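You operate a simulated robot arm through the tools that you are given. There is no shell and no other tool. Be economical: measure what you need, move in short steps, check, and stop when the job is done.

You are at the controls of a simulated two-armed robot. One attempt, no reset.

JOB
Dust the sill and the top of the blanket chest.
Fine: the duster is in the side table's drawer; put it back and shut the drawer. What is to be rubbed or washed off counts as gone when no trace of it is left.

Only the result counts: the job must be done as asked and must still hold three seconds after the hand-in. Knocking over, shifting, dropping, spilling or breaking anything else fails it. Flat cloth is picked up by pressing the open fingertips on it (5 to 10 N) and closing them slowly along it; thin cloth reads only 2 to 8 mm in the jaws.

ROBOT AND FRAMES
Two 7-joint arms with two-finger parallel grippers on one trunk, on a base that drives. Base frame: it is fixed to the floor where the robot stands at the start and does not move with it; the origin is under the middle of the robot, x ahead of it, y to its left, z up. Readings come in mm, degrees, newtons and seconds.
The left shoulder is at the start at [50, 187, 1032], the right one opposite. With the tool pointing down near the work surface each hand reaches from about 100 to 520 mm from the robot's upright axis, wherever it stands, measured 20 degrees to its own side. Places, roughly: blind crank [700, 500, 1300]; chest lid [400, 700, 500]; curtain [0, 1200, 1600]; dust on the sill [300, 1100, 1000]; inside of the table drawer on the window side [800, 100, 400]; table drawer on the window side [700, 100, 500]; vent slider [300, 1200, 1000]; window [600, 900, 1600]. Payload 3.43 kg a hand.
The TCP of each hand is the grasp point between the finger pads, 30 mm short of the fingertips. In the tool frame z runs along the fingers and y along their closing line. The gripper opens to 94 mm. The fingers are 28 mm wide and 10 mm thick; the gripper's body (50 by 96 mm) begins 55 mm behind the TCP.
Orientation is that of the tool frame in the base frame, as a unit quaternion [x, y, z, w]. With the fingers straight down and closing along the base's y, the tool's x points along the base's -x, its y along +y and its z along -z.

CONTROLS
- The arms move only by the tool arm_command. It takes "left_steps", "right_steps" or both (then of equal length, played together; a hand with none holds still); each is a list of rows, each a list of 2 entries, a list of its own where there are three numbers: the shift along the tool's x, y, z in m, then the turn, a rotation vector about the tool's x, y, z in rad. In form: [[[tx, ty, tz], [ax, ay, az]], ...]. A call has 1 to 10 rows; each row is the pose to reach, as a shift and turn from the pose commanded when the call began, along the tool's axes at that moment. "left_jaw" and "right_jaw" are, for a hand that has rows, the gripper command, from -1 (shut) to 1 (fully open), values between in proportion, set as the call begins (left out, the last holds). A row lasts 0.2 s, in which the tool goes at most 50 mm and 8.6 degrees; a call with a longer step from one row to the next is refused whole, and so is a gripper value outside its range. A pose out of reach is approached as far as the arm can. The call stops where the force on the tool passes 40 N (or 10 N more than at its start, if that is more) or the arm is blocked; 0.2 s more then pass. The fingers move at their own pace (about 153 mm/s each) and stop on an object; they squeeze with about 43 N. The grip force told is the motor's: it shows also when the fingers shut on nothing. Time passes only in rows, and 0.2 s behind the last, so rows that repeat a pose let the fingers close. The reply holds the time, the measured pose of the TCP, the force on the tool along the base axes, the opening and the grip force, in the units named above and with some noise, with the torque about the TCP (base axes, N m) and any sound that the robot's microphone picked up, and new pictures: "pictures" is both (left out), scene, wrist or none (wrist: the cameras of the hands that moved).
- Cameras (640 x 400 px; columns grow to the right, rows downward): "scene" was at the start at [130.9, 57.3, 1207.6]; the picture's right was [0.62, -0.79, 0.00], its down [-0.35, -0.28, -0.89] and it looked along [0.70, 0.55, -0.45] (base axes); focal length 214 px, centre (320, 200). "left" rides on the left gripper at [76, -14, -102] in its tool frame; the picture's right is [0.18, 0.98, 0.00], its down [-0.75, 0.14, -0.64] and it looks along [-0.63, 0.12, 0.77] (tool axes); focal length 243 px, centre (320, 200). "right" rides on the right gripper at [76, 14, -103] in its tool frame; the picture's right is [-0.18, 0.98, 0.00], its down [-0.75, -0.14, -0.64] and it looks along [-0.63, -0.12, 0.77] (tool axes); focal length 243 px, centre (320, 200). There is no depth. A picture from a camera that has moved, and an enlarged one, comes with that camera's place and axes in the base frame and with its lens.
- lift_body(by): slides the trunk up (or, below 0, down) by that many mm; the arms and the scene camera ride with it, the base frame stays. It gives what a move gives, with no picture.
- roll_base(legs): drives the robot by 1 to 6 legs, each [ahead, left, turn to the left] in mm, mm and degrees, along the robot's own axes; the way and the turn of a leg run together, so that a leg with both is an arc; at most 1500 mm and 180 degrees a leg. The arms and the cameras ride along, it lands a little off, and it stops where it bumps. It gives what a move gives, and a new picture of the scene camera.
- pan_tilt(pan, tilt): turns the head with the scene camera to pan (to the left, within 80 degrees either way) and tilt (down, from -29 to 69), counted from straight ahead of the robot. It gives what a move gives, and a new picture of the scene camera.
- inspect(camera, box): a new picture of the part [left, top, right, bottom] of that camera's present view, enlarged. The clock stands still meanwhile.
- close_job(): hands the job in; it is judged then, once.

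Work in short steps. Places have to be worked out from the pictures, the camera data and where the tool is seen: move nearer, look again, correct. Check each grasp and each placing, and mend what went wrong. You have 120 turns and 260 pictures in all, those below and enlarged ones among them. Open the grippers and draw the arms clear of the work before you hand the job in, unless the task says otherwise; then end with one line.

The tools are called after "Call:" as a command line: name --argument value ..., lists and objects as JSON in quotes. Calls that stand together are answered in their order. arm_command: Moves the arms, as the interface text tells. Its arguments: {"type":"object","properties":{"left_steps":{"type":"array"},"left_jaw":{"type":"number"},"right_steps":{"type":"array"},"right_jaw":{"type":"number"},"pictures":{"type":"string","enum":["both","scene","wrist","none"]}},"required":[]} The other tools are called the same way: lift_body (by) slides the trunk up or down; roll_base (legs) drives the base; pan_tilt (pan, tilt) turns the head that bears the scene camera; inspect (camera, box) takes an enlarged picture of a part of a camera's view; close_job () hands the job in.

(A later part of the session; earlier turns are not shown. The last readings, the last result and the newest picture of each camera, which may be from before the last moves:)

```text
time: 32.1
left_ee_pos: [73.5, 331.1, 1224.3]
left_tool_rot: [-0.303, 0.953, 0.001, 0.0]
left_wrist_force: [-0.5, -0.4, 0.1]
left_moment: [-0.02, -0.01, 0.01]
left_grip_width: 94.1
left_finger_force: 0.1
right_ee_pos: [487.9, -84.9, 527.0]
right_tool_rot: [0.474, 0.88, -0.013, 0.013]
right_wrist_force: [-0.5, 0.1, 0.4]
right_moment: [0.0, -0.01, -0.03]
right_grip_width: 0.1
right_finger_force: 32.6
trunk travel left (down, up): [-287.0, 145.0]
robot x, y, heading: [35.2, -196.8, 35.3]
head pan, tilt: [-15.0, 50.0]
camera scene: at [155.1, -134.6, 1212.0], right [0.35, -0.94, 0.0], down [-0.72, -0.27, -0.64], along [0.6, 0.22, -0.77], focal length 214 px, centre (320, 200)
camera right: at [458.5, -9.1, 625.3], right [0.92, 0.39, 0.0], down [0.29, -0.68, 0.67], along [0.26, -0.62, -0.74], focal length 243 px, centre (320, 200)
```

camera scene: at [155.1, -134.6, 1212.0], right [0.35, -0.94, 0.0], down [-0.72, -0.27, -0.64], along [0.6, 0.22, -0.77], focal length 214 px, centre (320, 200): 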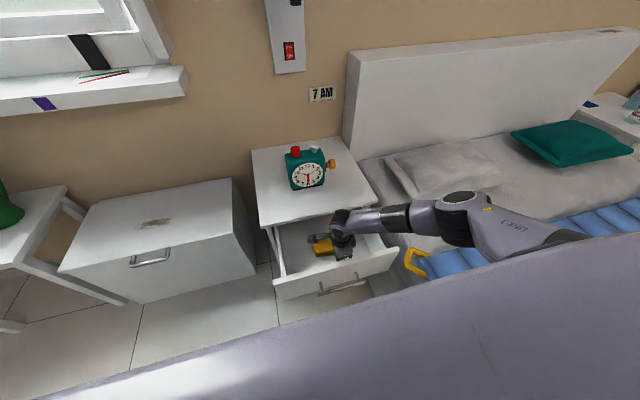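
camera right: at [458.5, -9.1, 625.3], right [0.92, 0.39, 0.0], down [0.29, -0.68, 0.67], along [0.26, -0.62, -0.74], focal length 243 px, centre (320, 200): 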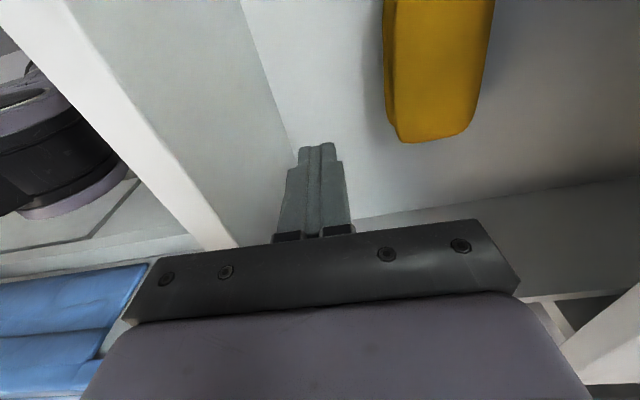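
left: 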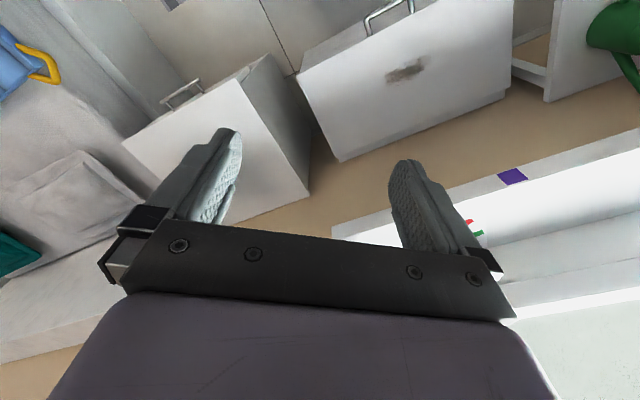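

The closed fingers hang inside the drawer behind the front panel, which has its top at z≈524. I'll drive back 80 mm to draw it further out.

Call:
roll_base --legs '[[-80, 0, 0]]'

Call:
inspect --camera "right" --box '[0, 0, 640, 400]'

```text
time: 33.1
left_ee_pos: [22.9, 297.4, 1223.9]
left_tool_rot: [-0.304, 0.953, 0.0, 0.0]
left_wrist_force: [0.2, 0.0, -1.2]
left_moment: [0.0, 0.02, 0.03]
left_grip_width: 93.8
left_finger_force: 0.0
right_ee_pos: [444.7, -114.2, 528.9]
right_tool_rot: [0.474, 0.881, -0.001, 0.016]
right_wrist_force: [-0.2, -0.7, -0.3]
right_moment: [-0.01, -0.02, 0.0]
right_grip_width: 0.0
right_finger_force: 32.9
trunk travel left (down, up): [-287.0, 145.0]
robot x, y, heading: [-14.5, -230.3, 35.4]
head pan, tilt: [-15.0, 50.0]
stopped in leg 1: the force on the tool passed its limit (the readings are from after the stop); the commanded pose is now the measured one
camera scene: at [104.8, -169.9, 1212.0], right [0.35, -0.94, 0.0], down [-0.72, -0.27, -0.64], along [0.6, 0.22, -0.77], focal length 214 px, centre (320, 200)
```

scene: 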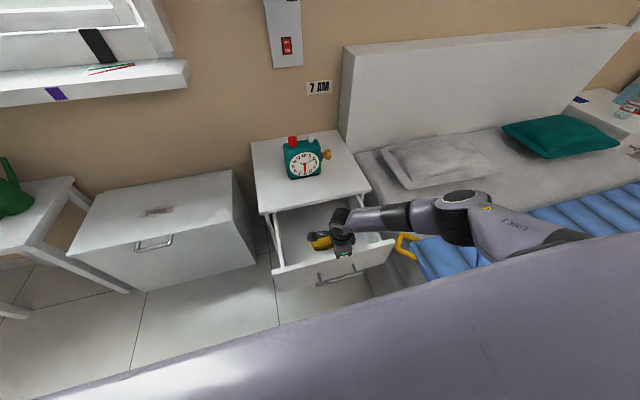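

```text
1.00 times, centred on (320, 200) of right
camera zoom: at [413.1, -41.3, 628.9], right [0.92, 0.39, 0.02], down [0.28, -0.7, 0.66], along [0.27, -0.6, -0.75], focal length 243 px, centre (320, 200)
```

zoom: 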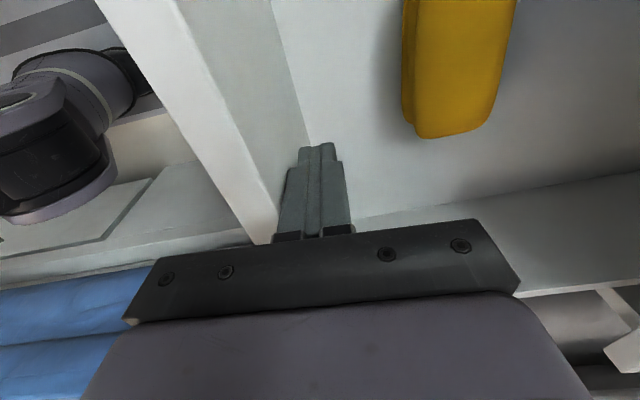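

The drawer is at its stop. The duster now spans about n 377–431, centre e≈330, clear of the table edge. I'll raise the hand, open it and move over the duster.

Call:
arm_command --right_steps '[[[0, 0.005, -0.03], [0, 0, 0]], [[0, 0.01, -0.06], [0, 0, 0]], [[0.008, 0.045, -0.06], [0, 0, 0]], [[0.016, 0.08, -0.06], [0, 0, 0]], [[0.0247, 0.109, -0.06], [0, 0, 0]]]' --right_jaw 1

```text
time: 33.5
left_ee_pos: [26.1, 299.9, 1223.1]
left_tool_rot: [-0.306, 0.952, 0.0, 0.0]
left_wrist_force: [-0.4, 0.3, 0.2]
left_moment: [-0.02, 0.05, 0.0]
left_grip_width: 94.1
left_finger_force: 0.0
right_ee_pos: [470.2, -99.0, 558.0]
right_tool_rot: [0.473, 0.88, 0.026, 0.026]
right_wrist_force: [47.9, 35.1, -19.1]
right_moment: [0.74, -0.56, 0.77]
right_grip_width: 60.9
right_finger_force: 0.1
trunk travel left (down, up): [-287.0, 145.0]
robot x, y, heading: [-13.7, -230.6, 35.4]
head pan, tilt: [-15.0, 50.0]
stopped in row 1 (right hand): the force on the tool passed its limit (the readings are from after the stop); the commanded pose is now the measured one
camera scene: at [109.4, -166.8, 1210.9], right [0.35, -0.94, 0.0], down [-0.72, -0.27, -0.64], along [0.6, 0.22, -0.77], focal length 214 px, centre (320, 200)
camera right: at [434.7, -29.5, 659.4], right [0.92, 0.39, 0.07], down [0.25, -0.72, 0.65], along [0.3, -0.58, -0.76], focal length 243 px, centre (320, 200)
```

scene: 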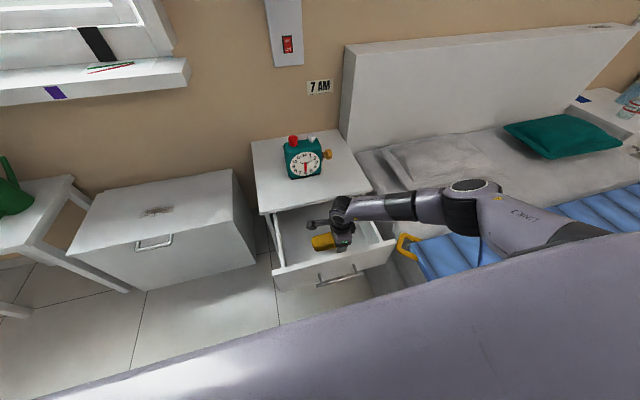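
right: 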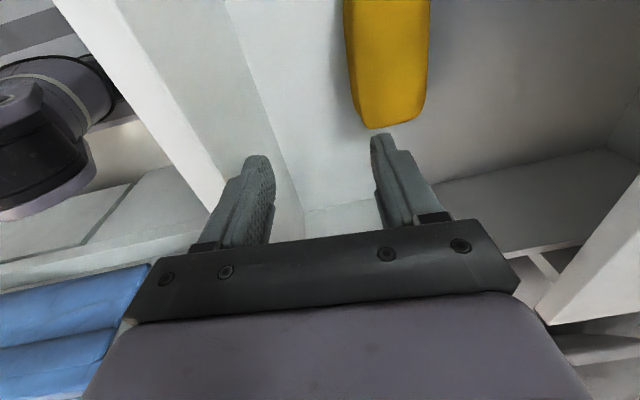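

Opening the fingers pushed on the panel. I'll narrow the jaw to relieve that while moving up and forward.

Call:
arm_command --right_steps '[[[0, 0.02, -0.01], [0, 0, 0]], [[0, 0.04, -0.035], [0, 0, 0]]]' --right_jaw -0.2 --pictures "wrist"

```text
time: 34.1
left_ee_pos: [21.6, 295.0, 1223.4]
left_tool_rot: [-0.305, 0.952, 0.001, 0.0]
left_wrist_force: [0.2, 0.5, -0.7]
left_moment: [-0.03, 0.0, 0.0]
left_grip_width: 94.0
left_finger_force: 0.2
right_ee_pos: [488.0, -83.6, 589.9]
right_tool_rot: [0.472, 0.881, 0.01, 0.021]
right_wrist_force: [0.1, 0.0, -0.9]
right_moment: [0.0, 0.01, -0.04]
right_grip_width: 37.7
right_finger_force: 0.0
trunk travel left (down, up): [-287.0, 145.0]
robot x, y, heading: [-13.2, -228.5, 35.3]
head pan, tilt: [-15.0, 50.0]
camera right: at [453.3, -13.0, 690.8], right [0.92, 0.39, 0.04], down [0.27, -0.7, 0.66], along [0.29, -0.59, -0.75], focal length 243 px, centre (320, 200)
```

right: 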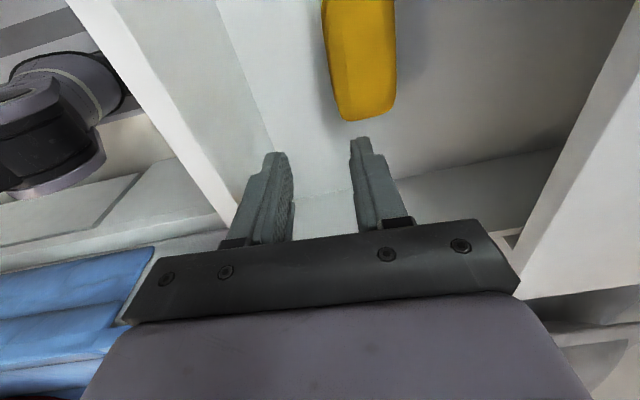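

The duster centre is confirmed at n≈403, so I'll shift 54 mm forward and 21 mm left, straighten the tool and open.

Call:
arm_command --right_steps '[[[0.011, 0.027, 0], [0.02, 0, 0]], [[0.0225, 0.0535, 0], [0.04, 0, 0]], [[0.0225, 0.0535, 0.02], [0.04, 0, 0]]]' --right_jaw 1

```text
time: 34.9
left_ee_pos: [21.1, 296.5, 1222.5]
left_tool_rot: [-0.305, 0.952, 0.0, 0.001]
left_wrist_force: [-0.6, -0.5, 0.4]
left_moment: [0.0, -0.01, 0.03]
left_grip_width: 94.0
left_finger_force: 0.0
right_ee_pos: [516.2, -40.0, 582.5]
right_tool_rot: [0.473, 0.881, -0.006, 0.012]
right_wrist_force: [0.3, -0.4, 1.0]
right_moment: [0.01, 0.01, -0.01]
right_grip_width: 93.8
right_finger_force: 0.1
right hand out of reach, approached as far as the arm can: row 3
trunk travel left (down, up): [-287.0, 145.0]
robot x, y, heading: [-15.0, -230.6, 35.2]
head pan, tilt: [-15.0, 50.0]
camera scene: at [105.0, -169.8, 1212.0], right [0.35, -0.94, 0.0], down [-0.72, -0.27, -0.64], along [0.6, 0.22, -0.77], focal length 214 px, centre (320, 200)
camera right: at [485.4, 32.7, 682.7], right [0.92, 0.39, 0.01], down [0.29, -0.69, 0.66], along [0.26, -0.61, -0.75], focal length 243 px, centre (320, 200)
```

scene: 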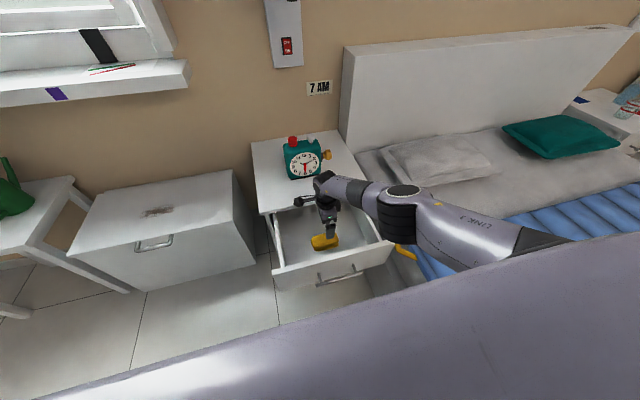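
right: 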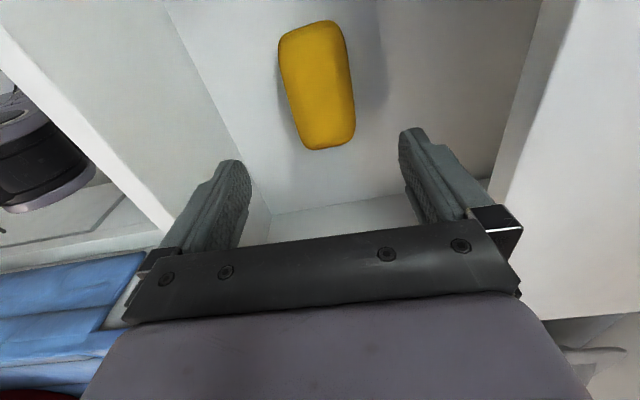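

The hand is right above the duster, but at the limit of its reach. I'll draw the arm back 75 mm and drive the base ahead the same amount.

Call:
arm_command --right_steps '[[[0, -0.04, -0.01], [0, 0, 0]], [[0, -0.075, -0.02], [0, 0, 0]]]' --pictures "none"

Call:
roll_base --legs '[[80, 0, 0]]'

Call:
inspect --camera "right" --box '[0, 0, 640, 400]'

```text
time: 35.5
left_ee_pos: [22.5, 295.0, 1223.1]
left_tool_rot: [-0.306, 0.952, 0.002, 0.001]
left_wrist_force: [-0.2, 0.1, 0.5]
left_moment: [0.02, 0.03, -0.01]
left_grip_width: 94.2
left_finger_force: 0.1
right_ee_pos: [455.4, -84.4, 601.6]
right_tool_rot: [0.474, 0.88, -0.006, 0.012]
right_wrist_force: [0.1, 0.0, 0.5]
right_moment: [0.0, -0.02, 0.0]
right_grip_width: 93.8
right_finger_force: 0.0
trunk travel left (down, up): [-287.0, 145.0]
robot x, y, heading: [-15.5, -231.1, 35.3]
head pan, tilt: [-15.0, 50.0]
```

```text
time: 36.6
left_ee_pos: [87.8, 343.8, 1223.8]
left_tool_rot: [-0.305, 0.952, 0.0, 0.001]
left_wrist_force: [0.1, -0.9, -1.2]
left_moment: [0.0, 0.03, 0.0]
left_grip_width: 93.7
left_finger_force: 0.0
right_ee_pos: [519.9, -37.8, 602.1]
right_tool_rot: [0.474, 0.88, -0.006, 0.012]
right_wrist_force: [0.3, 0.3, 0.2]
right_moment: [0.0, 0.04, 0.01]
right_grip_width: 93.9
right_finger_force: 0.1
trunk travel left (down, up): [-287.0, 145.0]
robot x, y, heading: [52.6, -184.7, 35.6]
head pan, tilt: [-15.0, 50.0]
camera scene: at [170.8, -123.1, 1211.8], right [0.35, -0.94, 0.0], down [-0.72, -0.27, -0.64], along [0.6, 0.22, -0.77], focal length 214 px, centre (320, 200)
```

scene: 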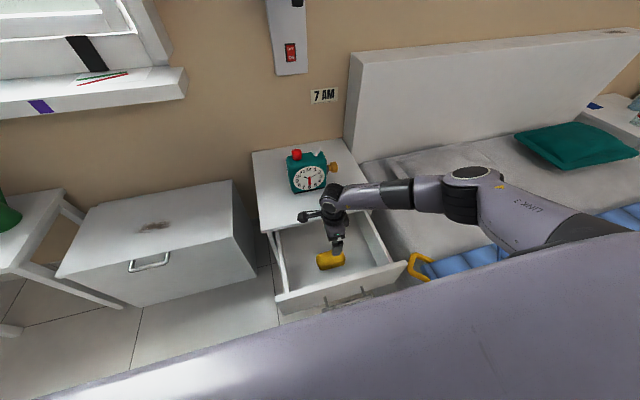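

```text
1.00 times, centred on (320, 200) of right
camera zoom: at [489.1, 36.7, 702.0], right [0.92, 0.39, 0.01], down [0.29, -0.69, 0.66], along [0.26, -0.61, -0.75], focal length 243 px, centre (320, 200)
```

zoom: 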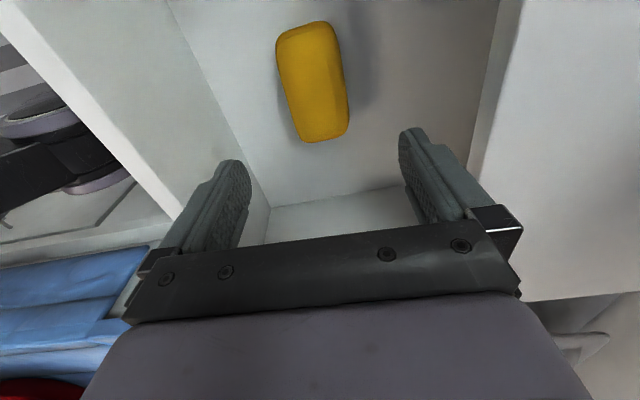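

Still well above the duster. I'll go down 115 mm with small corrections (6 mm back, 7 mm left), then look again.

Call:
arm_command --right_steps '[[[0.003, -0.003, 0.04], [0, 0, 0]], [[0.007, -0.006, 0.08], [0, 0, 0]], [[0.007, -0.006, 0.115], [0, 0, 0]]]' --pictures "wrist"

```text
time: 37.4
left_ee_pos: [87.3, 342.2, 1222.8]
left_tool_rot: [-0.305, 0.952, 0.0, 0.001]
left_wrist_force: [-0.2, -0.4, -0.3]
left_moment: [-0.04, -0.02, -0.03]
left_grip_width: 93.9
left_finger_force: 0.0
right_ee_pos: [511.7, -38.3, 486.9]
right_tool_rot: [0.474, 0.881, -0.006, 0.011]
right_wrist_force: [-0.4, 0.2, -0.3]
right_moment: [0.02, -0.02, 0.03]
right_grip_width: 94.1
right_finger_force: 0.0
trunk travel left (down, up): [-287.0, 145.0]
robot x, y, heading: [46.2, -185.6, 35.4]
head pan, tilt: [-15.0, 50.0]
camera right: at [481.6, 35.5, 587.2], right [0.92, 0.39, 0.01], down [0.29, -0.69, 0.66], along [0.26, -0.61, -0.75], focal length 243 px, centre (320, 200)
```

right: 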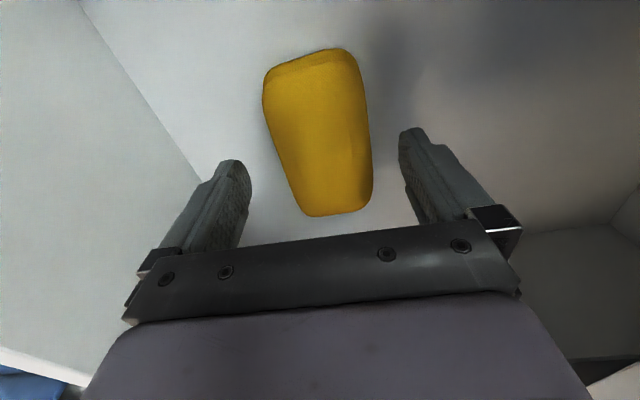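

The duster sits centred between the fingers and its top is at z≈453. I'll go down 25 mm so the tips bite its upper half, then close.

Call:
arm_command --right_steps '[[[0, 0, 0.025], [0, 0, 0]]]' --pictures "none"

Call:
arm_command --right_steps '[[[0, 0, 0], [0, 0, 0]], [[0, 0, 0], [0, 0, 0]]]' --right_jaw -1 --pictures "wrist"

```text
time: 37.8
left_ee_pos: [87.4, 342.1, 1223.3]
left_tool_rot: [-0.304, 0.953, 0.001, 0.001]
left_wrist_force: [-0.5, -1.7, 0.8]
left_moment: [0.05, 0.01, -0.02]
left_grip_width: 93.8
left_finger_force: 0.2
right_ee_pos: [502.4, -51.9, 467.0]
right_tool_rot: [0.473, 0.881, -0.007, 0.012]
right_wrist_force: [-0.1, -0.1, -0.1]
right_moment: [-0.02, -0.03, -0.01]
right_grip_width: 94.0
right_finger_force: 0.0
right hand out of reach, approached as far as the arm can: row 1
trunk travel left (down, up): [-287.0, 145.0]
robot x, y, heading: [52.3, -181.6, 35.3]
head pan, tilt: [-15.0, 50.0]
```

```text
time: 38.4
left_ee_pos: [88.6, 343.5, 1223.8]
left_tool_rot: [-0.305, 0.952, 0.0, 0.001]
left_wrist_force: [0.1, 0.2, 0.3]
left_moment: [0.02, 0.0, 0.02]
left_grip_width: 94.1
left_finger_force: 0.1
right_ee_pos: [503.2, -51.5, 467.6]
right_tool_rot: [0.474, 0.88, -0.007, 0.012]
right_wrist_force: [0.1, 0.8, 0.9]
right_moment: [0.0, -0.01, 0.02]
right_grip_width: 59.9
right_finger_force: 43.2
trunk travel left (down, up): [-287.0, 145.0]
robot x, y, heading: [48.8, -186.8, 35.4]
head pan, tilt: [-15.0, 50.0]
camera right: at [471.7, 22.2, 566.7], right [0.92, 0.39, 0.01], down [0.29, -0.69, 0.66], along [0.26, -0.61, -0.75], focal length 243 px, centre (320, 200)
```

right: 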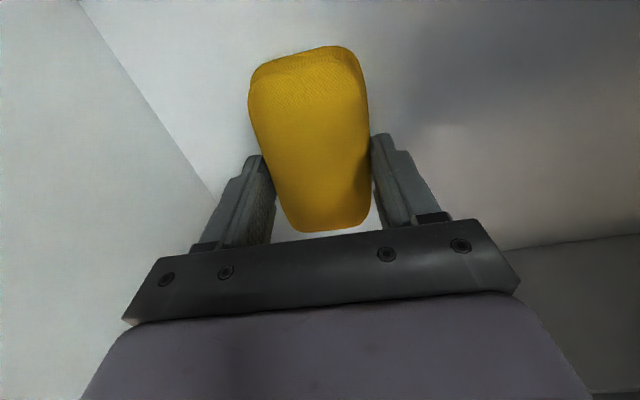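

Grasped at 59.9 mm with 43 N. I'll lift with the trunk and look.

Call:
lift_body --by 140

Call:
arm_command --right_steps '[[[0, 0, -0.04], [0, 0, 0]], [[0, 0, -0.08], [0, 0, 0]], [[0, 0, -0.12], [0, 0, 0]]]' --pictures "both"

```text
time: 40.0
left_ee_pos: [87.3, 343.6, 1363.2]
left_tool_rot: [-0.305, 0.952, 0.001, 0.001]
left_wrist_force: [0.1, -0.3, 0.5]
left_moment: [-0.03, 0.02, 0.03]
left_grip_width: 94.2
left_finger_force: 0.0
right_ee_pos: [502.9, -51.3, 606.8]
right_tool_rot: [0.474, 0.88, -0.007, 0.012]
right_wrist_force: [-0.2, 0.1, -0.5]
right_moment: [0.02, 0.04, -0.02]
right_grip_width: 60.1
right_finger_force: 42.5
trunk travel left (down, up): [-427.0, 5.0]
robot x, y, heading: [48.7, -184.9, 35.2]
head pan, tilt: [-15.0, 50.0]
```

```text
time: 40.9
left_ee_pos: [87.2, 342.9, 1362.6]
left_tool_rot: [-0.305, 0.952, 0.0, 0.001]
left_wrist_force: [0.4, -0.3, 0.7]
left_moment: [-0.01, 0.0, 0.02]
left_grip_width: 93.9
left_finger_force: 0.1
right_ee_pos: [501.5, -51.1, 726.4]
right_tool_rot: [0.474, 0.88, -0.006, 0.012]
right_wrist_force: [-0.6, -0.4, -0.4]
right_moment: [-0.07, 0.0, -0.02]
right_grip_width: 59.6
right_finger_force: 43.1
trunk travel left (down, up): [-427.0, 5.0]
robot x, y, heading: [47.7, -184.8, 35.3]
head pan, tilt: [-15.0, 50.0]
camera scene: at [170.2, -123.6, 1351.9], right [0.35, -0.94, 0.0], down [-0.72, -0.27, -0.64], along [0.6, 0.22, -0.77], focal length 214 px, centre (320, 200)
camera right: at [469.9, 23.3, 827.2], right [0.92, 0.39, 0.01], down [0.29, -0.69, 0.66], along [0.26, -0.61, -0.75], focal length 243 px, centre (320, 200)
```

scene: 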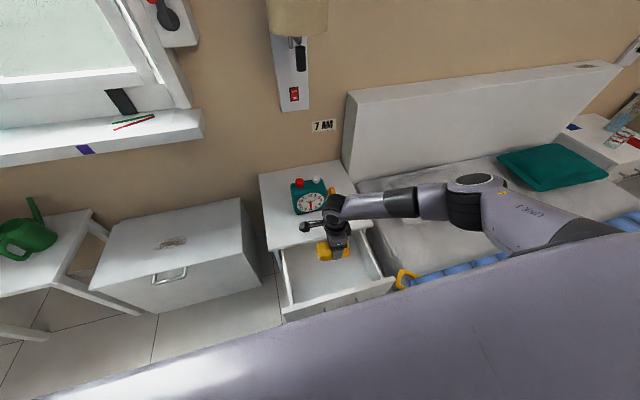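
right: 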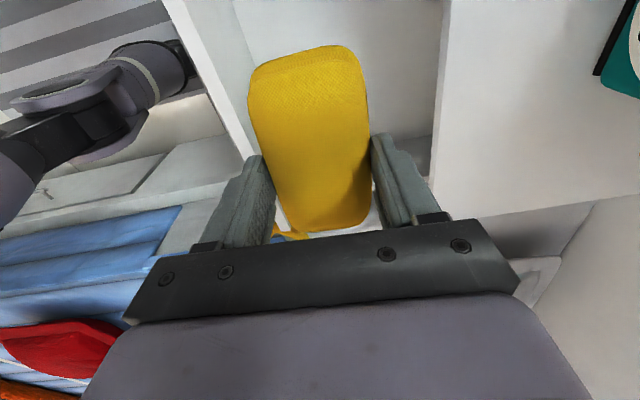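

The duster is held. Before driving I'll tuck the left hand in closer, and then move left in front of the chest.

Call:
arm_command --left_steps '[[[0.03, -0.03, 0], [0, 0, 0]], [[0.06, -0.06, 0], [0, 0, 0]], [[0.09, -0.09, 0], [0, 0, 0]], [[0.12, -0.12, 0], [0, 0, 0]]]' --pictures "none"

Call:
roll_base --legs '[[-30, 250, 0], [0, 380, 0]]'

Call:
pan_tilt --pan 5 --tilt 45

```text
time: 41.9
left_ee_pos: [58.0, 173.8, 1362.3]
left_tool_rot: [-0.305, 0.952, 0.001, 0.001]
left_wrist_force: [0.2, -0.7, -0.3]
left_moment: [-0.06, 0.01, 0.0]
left_grip_width: 94.1
left_finger_force: 0.0
right_ee_pos: [499.8, -50.2, 726.9]
right_tool_rot: [0.474, 0.88, -0.007, 0.012]
right_wrist_force: [0.2, -0.7, -0.3]
right_moment: [-0.01, 0.05, -0.01]
right_grip_width: 59.9
right_finger_force: 43.1
trunk travel left (down, up): [-427.0, 5.0]
robot x, y, heading: [49.2, -183.0, 35.4]
head pan, tilt: [-15.0, 50.0]
```

```text
time: 45.7
left_ee_pos: [-331.2, 670.1, 1362.0]
left_tool_rot: [-0.303, 0.953, 0.0, 0.001]
left_wrist_force: [0.2, -0.4, -0.6]
left_moment: [0.0, -0.03, -0.03]
left_grip_width: 94.1
left_finger_force: 0.1
right_ee_pos: [112.5, 444.9, 727.0]
right_tool_rot: [0.476, 0.88, -0.006, 0.012]
right_wrist_force: [0.0, -0.1, -1.5]
right_moment: [0.0, 0.01, 0.0]
right_grip_width: 59.8
right_finger_force: 42.9
trunk travel left (down, up): [-427.0, 5.0]
robot x, y, heading: [-338.1, 311.8, 34.9]
head pan, tilt: [-15.0, 50.0]
camera scene: at [-219.0, 372.6, 1351.9], right [0.34, -0.94, 0.0], down [-0.72, -0.26, -0.64], along [0.6, 0.22, -0.77], focal length 214 px, centre (320, 200)
```

scene: 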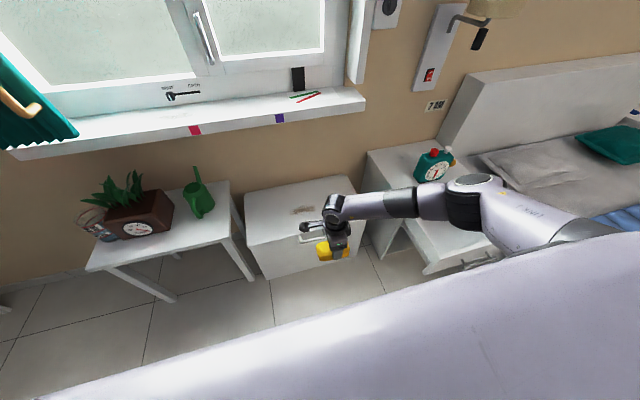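

```text
time: 46.5
left_ee_pos: [-329.7, 670.9, 1360.7]
left_tool_rot: [-0.304, 0.953, 0.0, 0.001]
left_wrist_force: [0.6, -0.5, 0.0]
left_moment: [-0.01, 0.02, -0.01]
left_grip_width: 94.1
left_finger_force: 0.1
right_ee_pos: [111.5, 444.1, 726.1]
right_tool_rot: [0.475, 0.88, -0.007, 0.013]
right_wrist_force: [0.8, -0.4, -1.0]
right_moment: [0.01, 0.0, 0.0]
right_grip_width: 59.9
right_finger_force: 42.3
trunk travel left (down, up): [-427.0, 5.0]
robot x, y, heading: [-342.0, 311.0, 35.0]
head pan, tilt: [5.0, 45.0]
camera scene: at [-228.8, 398.0, 1358.8], right [0.64, -0.76, 0.0], down [-0.54, -0.46, -0.71], along [0.54, 0.46, -0.71], focal length 214 px, centre (320, 200)
```

scene: 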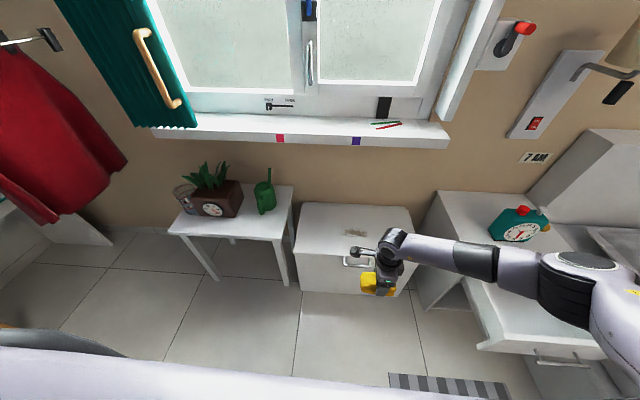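

A good overview. The chest dust is at about (383, 677, 477). I'll enlarge the chest top and the sill.

Call:
inspect --camera "scene" --box '[290, 195, 420, 275]'

Call:
inspect --camera "scene" --box '[140, 80, 300, 180]'

```text
4.92 times, centred on (355, 235) of scene
camera zoom: at [-228.8, 398.0, 1358.8], right [0.64, -0.76, 0.0], down [-0.54, -0.46, -0.71], along [0.54, 0.46, -0.71], focal length 1056 px, centre (148, 28)
```

zoom: 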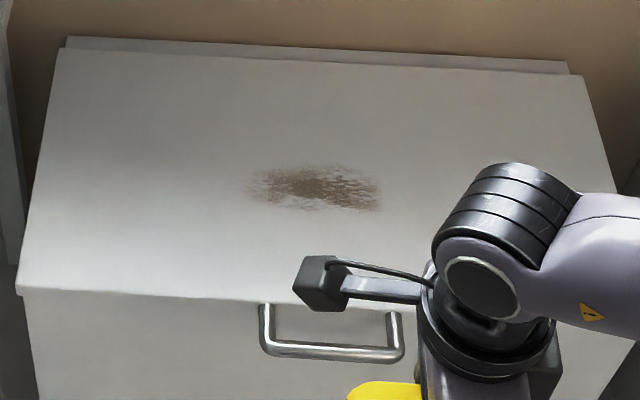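

```text
4.00 times, centred on (220, 130) of scene
camera zoom: at [-228.8, 398.0, 1358.8], right [0.64, -0.76, 0.0], down [-0.54, -0.46, -0.71], along [0.54, 0.46, -0.71], focal length 858 px, centre (720, 480)
```

zoom: 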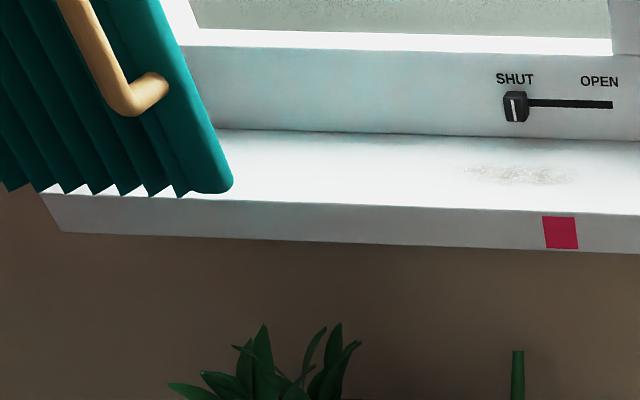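

Chest dust: n 672–740, e −416…−278. Sill dust: near (292, 1113), about 130 × 60 mm. I'll drive ahead so that the duster hangs over the chest.

Call:
roll_base --legs '[[200, 30, 0], [120, 10, 0]]'

Call:
inspect --camera "right" --box '[0, 0, 640, 400]'

```text
time: 49.0
left_ee_pos: [-86.1, 894.3, 1362.6]
left_tool_rot: [-0.304, 0.953, 0.0, 0.001]
left_wrist_force: [0.0, 0.3, 0.4]
left_moment: [-0.02, 0.06, 0.04]
left_grip_width: 94.0
left_finger_force: 0.1
right_ee_pos: [356.7, 667.4, 726.4]
right_tool_rot: [0.475, 0.88, -0.007, 0.012]
right_wrist_force: [1.5, -0.2, 0.1]
right_moment: [0.0, 0.04, -0.01]
right_grip_width: 59.7
right_finger_force: 42.8
trunk travel left (down, up): [-427.0, 5.0]
robot x, y, heading: [-97.5, 533.2, 35.4]
head pan, tilt: [5.0, 45.0]
camera scene: at [15.9, 620.5, 1358.7], right [0.65, -0.76, 0.0], down [-0.54, -0.46, -0.71], along [0.54, 0.46, -0.71], focal length 214 px, centre (320, 200)
```

scene: 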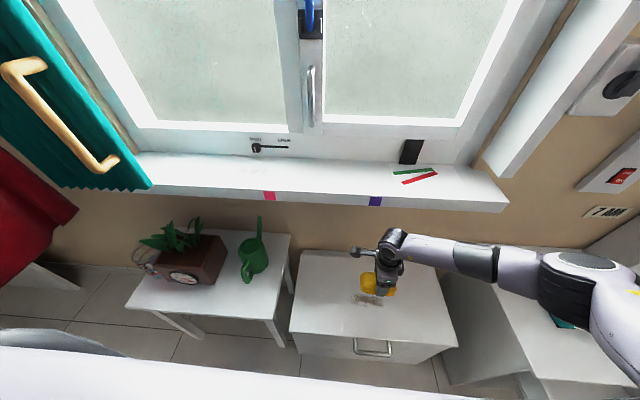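

```text
1.00 times, centred on (320, 200) of right
camera zoom: at [325.5, 740.9, 826.3], right [0.92, 0.39, 0.0], down [0.29, -0.69, 0.66], along [0.26, -0.61, -0.75], focal length 243 px, centre (320, 200)
```

zoom: 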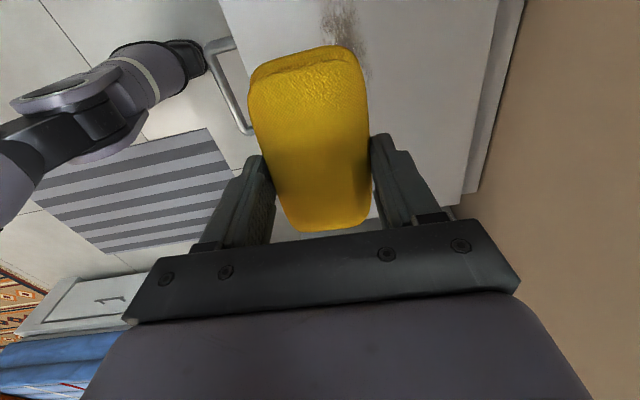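

The duster is above the chest with the dust beneath it. I'll lower with the trunk by 165 mm to near contact.

Call:
lift_body --by -165

Call:
arm_command --right_steps '[[[0, 0, 0.01], [0, 0, 0]]]' --pictures "both"

```text
time: 50.9
left_ee_pos: [-86.3, 891.6, 1196.4]
left_tool_rot: [-0.304, 0.953, 0.002, 0.0]
left_wrist_force: [-0.2, 0.0, -0.4]
left_moment: [-0.01, -0.01, -0.02]
left_grip_width: 94.0
left_finger_force: 0.0
right_ee_pos: [356.9, 666.1, 562.4]
right_tool_rot: [0.475, 0.88, -0.007, 0.012]
right_wrist_force: [0.1, -0.3, 0.0]
right_moment: [0.01, 0.04, 0.02]
right_grip_width: 59.7
right_finger_force: 43.6
trunk travel left (down, up): [-262.0, 170.0]
robot x, y, heading: [-98.5, 532.8, 35.3]
head pan, tilt: [5.0, 45.0]
```

```text
time: 51.3
left_ee_pos: [-86.7, 892.8, 1197.0]
left_tool_rot: [-0.304, 0.953, 0.0, 0.0]
left_wrist_force: [-0.4, -1.1, 0.1]
left_moment: [0.02, -0.01, -0.03]
left_grip_width: 94.0
left_finger_force: 0.1
right_ee_pos: [356.6, 666.6, 551.7]
right_tool_rot: [0.475, 0.88, -0.006, 0.012]
right_wrist_force: [0.2, 1.0, -0.9]
right_moment: [-0.01, 0.01, -0.01]
right_grip_width: 59.8
right_finger_force: 42.7
trunk travel left (down, up): [-262.0, 170.0]
robot x, y, heading: [-99.3, 532.1, 35.3]
head pan, tilt: [5.0, 45.0]
camera scene: at [15.1, 619.8, 1193.9], right [0.65, -0.76, 0.0], down [-0.54, -0.46, -0.71], along [0.54, 0.46, -0.71], focal length 214 px, centre (320, 200)
camera right: at [324.8, 740.6, 652.1], right [0.92, 0.39, 0.01], down [0.29, -0.69, 0.66], along [0.26, -0.61, -0.75], focal length 243 px, centre (320, 200)
```

scene: 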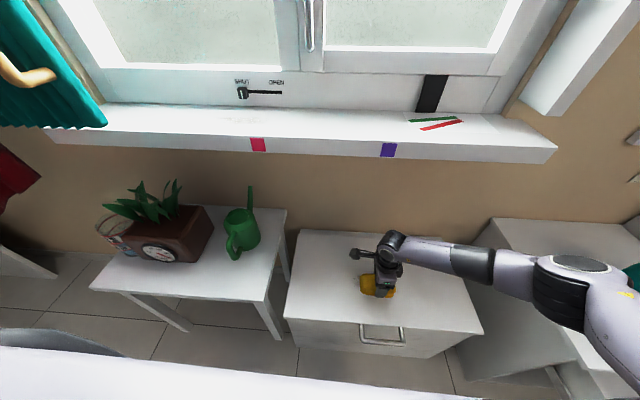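
right: 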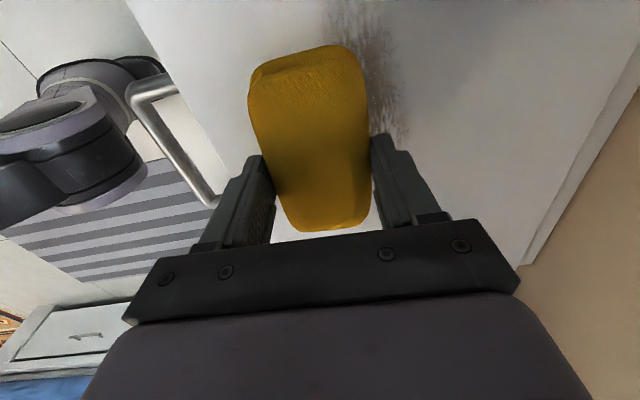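

The dust lies just forward of the duster. I'll lower in small steps to find contact.

Call:
arm_command --right_steps '[[[0, 0, 0.008], [0, 0, 0]], [[0, 0, 0.014], [0, 0, 0]]]' --pictures "none"

Call:
arm_command --right_steps '[[[0, 0, 0.005], [0, 0, 0]]]' --pictures "none"

Call:
arm_command --right_steps '[[[0, 0, 0.005], [0, 0, 0]]]' --pictures "none"

```text
time: 51.9
left_ee_pos: [-87.1, 891.0, 1196.2]
left_tool_rot: [-0.304, 0.953, 0.0, 0.001]
left_wrist_force: [-0.3, 0.0, -0.1]
left_moment: [0.0, 0.01, 0.0]
left_grip_width: 93.8
left_finger_force: 0.0
right_ee_pos: [357.0, 666.5, 539.3]
right_tool_rot: [0.475, 0.88, -0.007, 0.013]
right_wrist_force: [-0.3, -0.8, 0.1]
right_moment: [-0.05, 0.0, -0.04]
right_grip_width: 59.9
right_finger_force: 43.3
trunk travel left (down, up): [-262.0, 170.0]
robot x, y, heading: [-92.6, 534.4, 35.1]
head pan, tilt: [5.0, 45.0]
```

```text
time: 52.3
left_ee_pos: [-87.3, 891.8, 1196.9]
left_tool_rot: [-0.304, 0.953, 0.001, 0.0]
left_wrist_force: [-0.7, 0.0, 0.6]
left_moment: [-0.03, -0.01, -0.04]
left_grip_width: 93.8
left_finger_force: 0.2
right_ee_pos: [356.3, 666.2, 533.2]
right_tool_rot: [0.474, 0.881, -0.006, 0.012]
right_wrist_force: [0.7, -0.7, -0.6]
right_moment: [0.03, 0.0, -0.01]
right_grip_width: 60.0
right_finger_force: 42.9
trunk travel left (down, up): [-262.0, 170.0]
robot x, y, heading: [-96.1, 532.5, 35.3]
head pan, tilt: [5.0, 45.0]
```

```text
time: 52.7
left_ee_pos: [-87.3, 892.0, 1196.4]
left_tool_rot: [-0.305, 0.952, 0.0, 0.001]
left_wrist_force: [-0.7, 0.0, 0.7]
left_moment: [-0.01, -0.02, -0.01]
left_grip_width: 94.0
left_finger_force: 0.1
right_ee_pos: [355.6, 665.7, 527.3]
right_tool_rot: [0.475, 0.88, -0.007, 0.013]
right_wrist_force: [0.3, 0.2, -0.5]
right_moment: [0.01, -0.02, -0.03]
right_grip_width: 59.9
right_finger_force: 43.3
trunk travel left (down, up): [-262.0, 170.0]
robot x, y, heading: [-95.3, 536.1, 35.2]
head pan, tilt: [5.0, 45.0]
```

No contact yet at 527, so I'll keep going in 5 mm steps.

Call:
arm_command --right_steps '[[[0, 0, 0.006], [0, 0, 0]]]' --pictures "none"

Call:
arm_command --right_steps '[[[0, 0, 0.005], [0, 0, 0]]]' --pictures "none"

Call:
arm_command --right_steps '[[[0, 0, 0.004], [0, 0, 0]]]' --pictures "wrist"

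```text
time: 53.1
left_ee_pos: [-86.6, 892.7, 1197.4]
left_tool_rot: [-0.304, 0.953, 0.001, 0.001]
left_wrist_force: [0.1, 0.1, 0.2]
left_moment: [0.01, -0.01, 0.01]
left_grip_width: 93.8
left_finger_force: 0.1
right_ee_pos: [356.2, 666.1, 521.3]
right_tool_rot: [0.475, 0.88, -0.006, 0.012]
right_wrist_force: [0.0, 0.3, -0.7]
right_moment: [0.04, -0.02, 0.0]
right_grip_width: 60.0
right_finger_force: 42.7
trunk travel left (down, up): [-262.0, 170.0]
robot x, y, heading: [-93.6, 535.6, 35.1]
head pan, tilt: [5.0, 45.0]
```

```text
time: 53.5
left_ee_pos: [-87.2, 893.4, 1196.0]
left_tool_rot: [-0.304, 0.953, -0.001, 0.001]
left_wrist_force: [-0.2, -0.4, -0.5]
left_moment: [-0.02, 0.0, 0.04]
left_grip_width: 93.9
left_finger_force: 0.0
right_ee_pos: [356.8, 665.7, 515.9]
right_tool_rot: [0.475, 0.88, -0.006, 0.012]
right_wrist_force: [0.9, -0.8, -0.9]
right_moment: [0.0, -0.04, -0.01]
right_grip_width: 59.8
right_finger_force: 43.1
trunk travel left (down, up): [-262.0, 170.0]
robot x, y, heading: [-100.7, 532.5, 35.3]
head pan, tilt: [5.0, 45.0]
```

```text
time: 53.9
left_ee_pos: [-88.0, 890.9, 1198.2]
left_tool_rot: [-0.304, 0.953, 0.001, 0.003]
left_wrist_force: [0.4, 0.7, -0.4]
left_moment: [-0.01, 0.03, -0.01]
left_grip_width: 94.0
left_finger_force: 0.1
right_ee_pos: [357.0, 666.5, 515.5]
right_tool_rot: [0.475, 0.88, -0.005, 0.013]
right_wrist_force: [-4.1, -8.4, 29.9]
right_moment: [-0.59, 0.48, 0.12]
right_grip_width: 59.7
right_finger_force: 43.1
trunk travel left (down, up): [-262.0, 170.0]
robot x, y, heading: [-96.7, 531.8, 35.0]
head pan, tilt: [5.0, 45.0]
camera right: at [325.6, 739.4, 615.6], right [0.92, 0.39, 0.01], down [0.28, -0.69, 0.66], along [0.26, -0.61, -0.75], focal length 243 px, centre (320, 200)
```

right: 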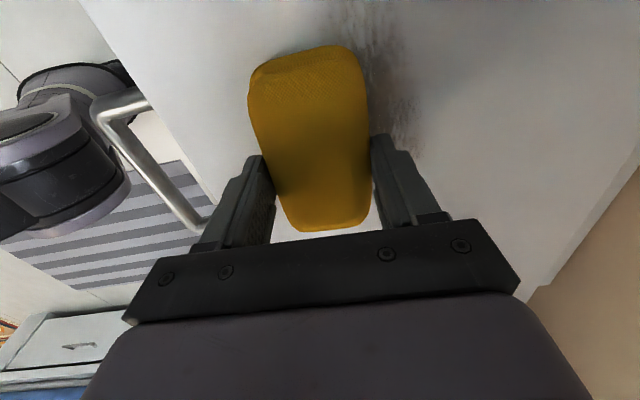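

Contact at z≈515.5 with 30 N. I'll ease off about 2 mm and wipe forward, left and back over the dust.

Call:
arm_command --right_steps '[[[0, 0.005, -0.002], [0, 0, 0]], [[0, 0.035, -0.002], [0, 0, 0]], [[0, 0.07, -0.002], [0, 0, 0]], [[0.025, 0.07, -0.002], [0, 0, 0]], [[0.05, 0.07, -0.002], [0, 0, 0]], [[0.05, 0.035, -0.002], [0, 0, 0]], [[0.05, 0, -0.002], [0, 0, 0]], [[0.02, 0, -0.002], [0, 0, 0]], [[-0.01, 0, -0.002], [0, 0, 0]]]' --pictures "both"

```text
time: 55.9
left_ee_pos: [-87.5, 891.4, 1197.6]
left_tool_rot: [-0.304, 0.953, 0.0, 0.002]
left_wrist_force: [-0.3, 0.7, 0.2]
left_moment: [-0.01, -0.01, 0.0]
left_grip_width: 93.9
left_finger_force: 0.0
right_ee_pos: [362.9, 656.6, 516.2]
right_tool_rot: [0.474, 0.88, -0.005, 0.012]
right_wrist_force: [-2.2, 2.9, 11.7]
right_moment: [0.41, 0.22, -0.14]
right_grip_width: 59.9
right_finger_force: 42.9
right hand out of reach, approached as far as the arm can: row 4, 5
trunk travel left (down, up): [-262.0, 170.0]
robot x, y, heading: [-95.5, 533.5, 35.3]
head pan, tilt: [5.0, 45.0]
camera scene: at [14.3, 619.5, 1194.0], right [0.65, -0.76, 0.0], down [-0.54, -0.46, -0.71], along [0.54, 0.46, -0.71], focal length 214 px, centre (320, 200)
camera right: at [331.7, 730.2, 615.9], right [0.92, 0.39, 0.01], down [0.29, -0.69, 0.66], along [0.26, -0.61, -0.75], focal length 243 px, centre (320, 200)
```

scene: 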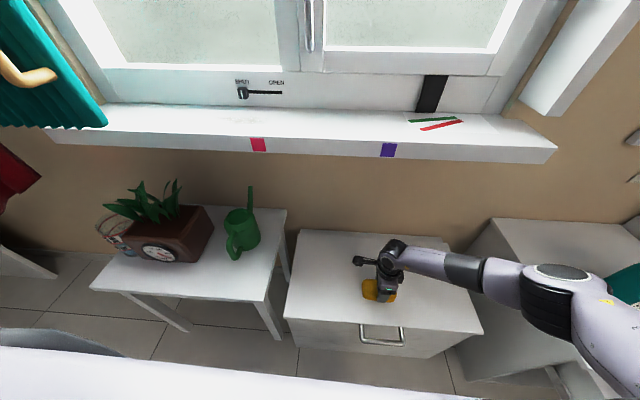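
right: 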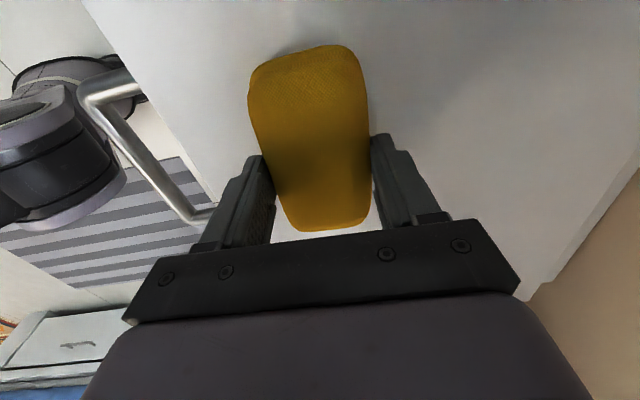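

Most of the dust is gone. One more pass over the right and middle, then I'll lift and check.

Call:
arm_command --right_steps '[[[-0.02, 0.005, 0], [0, 0, 0]], [[-0.02, 0.035, 0], [0, 0, 0]], [[-0.02, 0.065, 0], [0, 0, 0]], [[0.005, 0.065, 0], [0, 0, 0]], [[0.03, 0.06, 0], [0, 0, 0]], [[0.06, 0.055, 0], [0, 0, 0]], [[0.06, 0.03, 0], [0, 0, 0]], [[0.06, 0.0, 0], [0, 0, 0]], [[0.06, 0.0, -0.03], [0, 0, 0]], [[0.06, -0.02, -0.075], [0, 0, 0]]]' --pictures "both"

```text
time: 58.1
left_ee_pos: [-87.2, 892.4, 1196.6]
left_tool_rot: [-0.303, 0.953, 0.001, 0.001]
left_wrist_force: [-0.4, 0.2, 0.6]
left_moment: [-0.01, -0.02, 0.0]
left_grip_width: 93.8
left_finger_force: 0.0
right_ee_pos: [311.3, 695.7, 587.6]
right_tool_rot: [0.475, 0.88, -0.008, 0.012]
right_wrist_force: [0.2, -0.1, -0.3]
right_moment: [0.0, -0.01, -0.01]
right_grip_width: 60.0
right_finger_force: 42.7
trunk travel left (down, up): [-262.0, 170.0]
robot x, y, heading: [-93.5, 527.3, 35.3]
head pan, tilt: [5.0, 45.0]
camera scene: at [15.0, 619.7, 1193.7], right [0.65, -0.76, 0.0], down [-0.54, -0.46, -0.71], along [0.54, 0.46, -0.71], focal length 214 px, centre (320, 200)
camera right: at [280.0, 769.7, 687.6], right [0.92, 0.38, 0.0], down [0.28, -0.69, 0.66], along [0.26, -0.61, -0.75], focal length 243 px, centre (320, 200)
```

scene: 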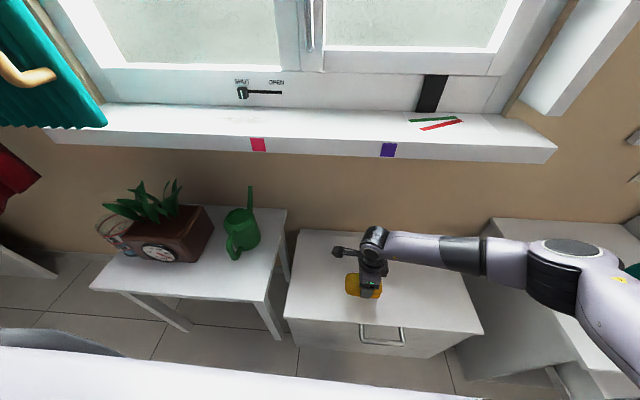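
right: 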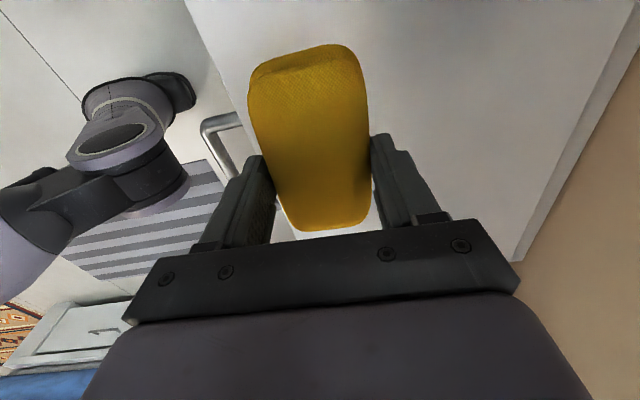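

The chest top looks clean. I'll back off, raise the trunk and the hand, and then check the view before going left to the sill.

Call:
roll_base --legs '[[-130, 0, 0]]'

Call:
inspect --camera "scene" --box '[280, 190, 480, 310]'

Call:
lift_body --by 168

Call:
arm_command --right_steps '[[[0, 0, -0.04], [0, 0, 0]], [[0, 0, -0.08], [0, 0, 0]], [[0, 0, -0.12], [0, 0, 0]], [[0, 0, -0.16], [0, 0, 0]], [[0, 0, -0.2], [0, 0, 0]], [[0, 0, -0.24], [0, 0, 0]], [[0, 0, -0.29], [0, 0, 0]]]' --pictures "scene"

Call:
pan_tilt --pan 50 --tilt 45

```text
time: 59.4
left_ee_pos: [-193.0, 818.4, 1196.7]
left_tool_rot: [-0.304, 0.953, 0.001, 0.001]
left_wrist_force: [-0.7, -0.1, -0.8]
left_moment: [0.03, -0.03, -0.01]
left_grip_width: 93.9
left_finger_force: 0.0
right_ee_pos: [205.2, 621.8, 590.2]
right_tool_rot: [0.474, 0.88, -0.006, 0.013]
right_wrist_force: [-0.1, 0.1, -0.5]
right_moment: [-0.03, 0.01, 0.02]
right_grip_width: 60.1
right_finger_force: 43.0
trunk travel left (down, up): [-262.0, 170.0]
robot x, y, heading: [-198.5, 459.0, 35.3]
head pan, tilt: [5.0, 45.0]
camera scene: at [-90.8, 545.0, 1193.9], right [0.65, -0.76, 0.0], down [-0.54, -0.46, -0.71], along [0.54, 0.46, -0.71], focal length 214 px, centre (320, 200)
```

scene: 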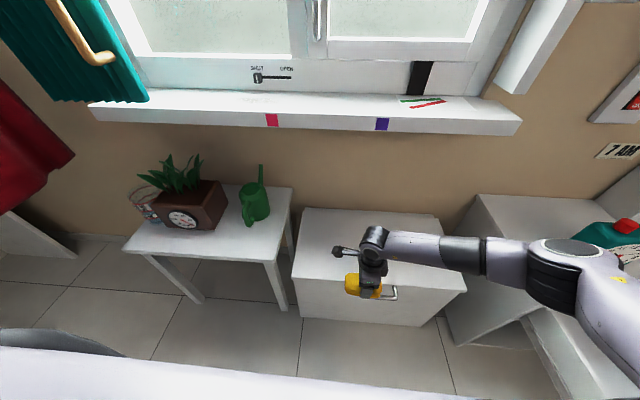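

```text
3.20 times, centred on (380, 250) of scene
camera zoom: at [-90.8, 545.0, 1193.9], right [0.65, -0.76, 0.0], down [-0.54, -0.46, -0.71], along [0.54, 0.46, -0.71], focal length 686 px, centre (128, 40)
```

zoom: 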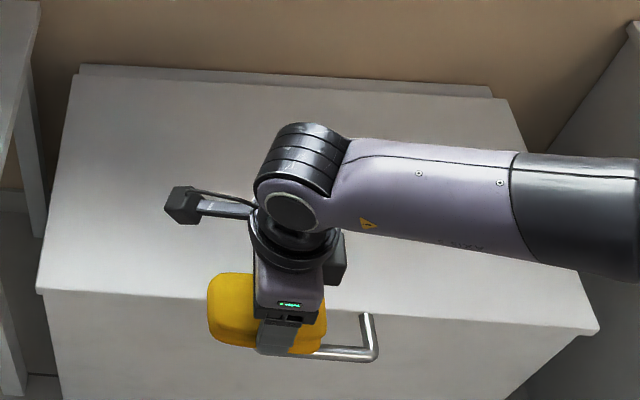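

```text
time: 61.2
left_ee_pos: [-192.6, 817.2, 1364.4]
left_tool_rot: [-0.305, 0.952, 0.0, 0.001]
left_wrist_force: [0.2, -0.4, -0.1]
left_moment: [0.01, 0.02, -0.02]
left_grip_width: 94.3
left_finger_force: 0.0
right_ee_pos: [206.1, 622.6, 756.2]
right_tool_rot: [0.474, 0.88, -0.007, 0.012]
right_wrist_force: [-0.9, 0.2, -1.1]
right_moment: [0.01, 0.01, -0.01]
right_grip_width: 59.9
right_finger_force: 43.1
trunk travel left (down, up): [-430.0, 2.0]
robot x, y, heading: [-197.9, 458.5, 35.4]
head pan, tilt: [5.0, 45.0]
```

```text
time: 62.9
left_ee_pos: [-193.0, 818.8, 1364.4]
left_tool_rot: [-0.305, 0.952, 0.001, 0.002]
left_wrist_force: [0.3, -0.4, 0.4]
left_moment: [0.03, 0.0, 0.01]
left_grip_width: 94.0
left_finger_force: 0.0
right_ee_pos: [199.8, 627.9, 1044.8]
right_tool_rot: [0.474, 0.88, -0.007, 0.014]
right_wrist_force: [-0.8, 0.3, -1.0]
right_moment: [0.0, 0.01, 0.02]
right_grip_width: 60.0
right_finger_force: 42.6
trunk travel left (down, up): [-430.0, 2.0]
robot x, y, heading: [-199.6, 458.8, 35.3]
head pan, tilt: [5.0, 45.0]
camera scene: at [-91.0, 545.2, 1361.8], right [0.65, -0.76, 0.0], down [-0.54, -0.46, -0.71], along [0.54, 0.46, -0.71], focal length 214 px, centre (320, 200)
```

scene: 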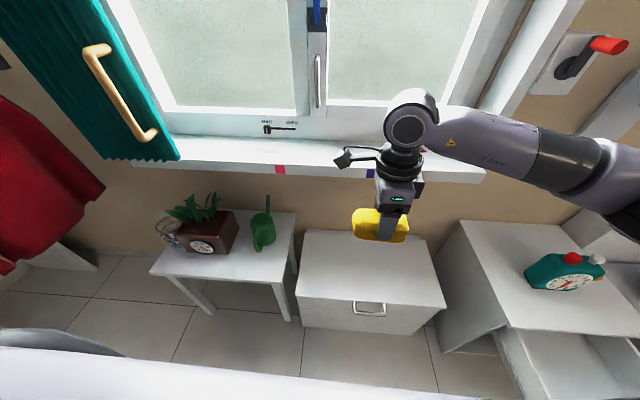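

```text
time: 64.0
left_ee_pos: [-193.0, 817.0, 1365.0]
left_tool_rot: [-0.305, 0.952, 0.0, 0.001]
left_wrist_force: [0.4, 0.2, 1.4]
left_moment: [0.01, 0.03, 0.02]
left_grip_width: 94.0
left_finger_force: 0.0
right_ee_pos: [200.9, 628.2, 1046.2]
right_tool_rot: [0.473, 0.881, -0.007, 0.012]
right_wrist_force: [0.1, -0.8, 0.1]
right_moment: [0.01, -0.01, -0.02]
right_grip_width: 59.8
right_finger_force: 43.4
trunk travel left (down, up): [-430.0, 2.0]
robot x, y, heading: [-196.7, 456.5, 35.4]
head pan, tilt: [50.0, 45.0]
camera scene: at [-145.8, 573.6, 1361.8], right [1.0, -0.08, 0.0], down [-0.06, -0.7, -0.71], along [0.06, 0.7, -0.71], focal length 214 px, centre (320, 200)
```

scene: 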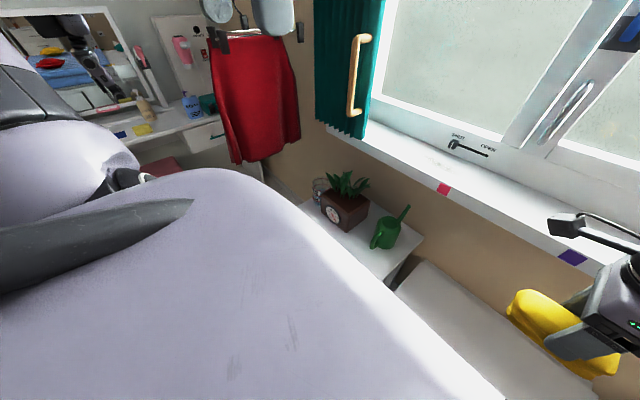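

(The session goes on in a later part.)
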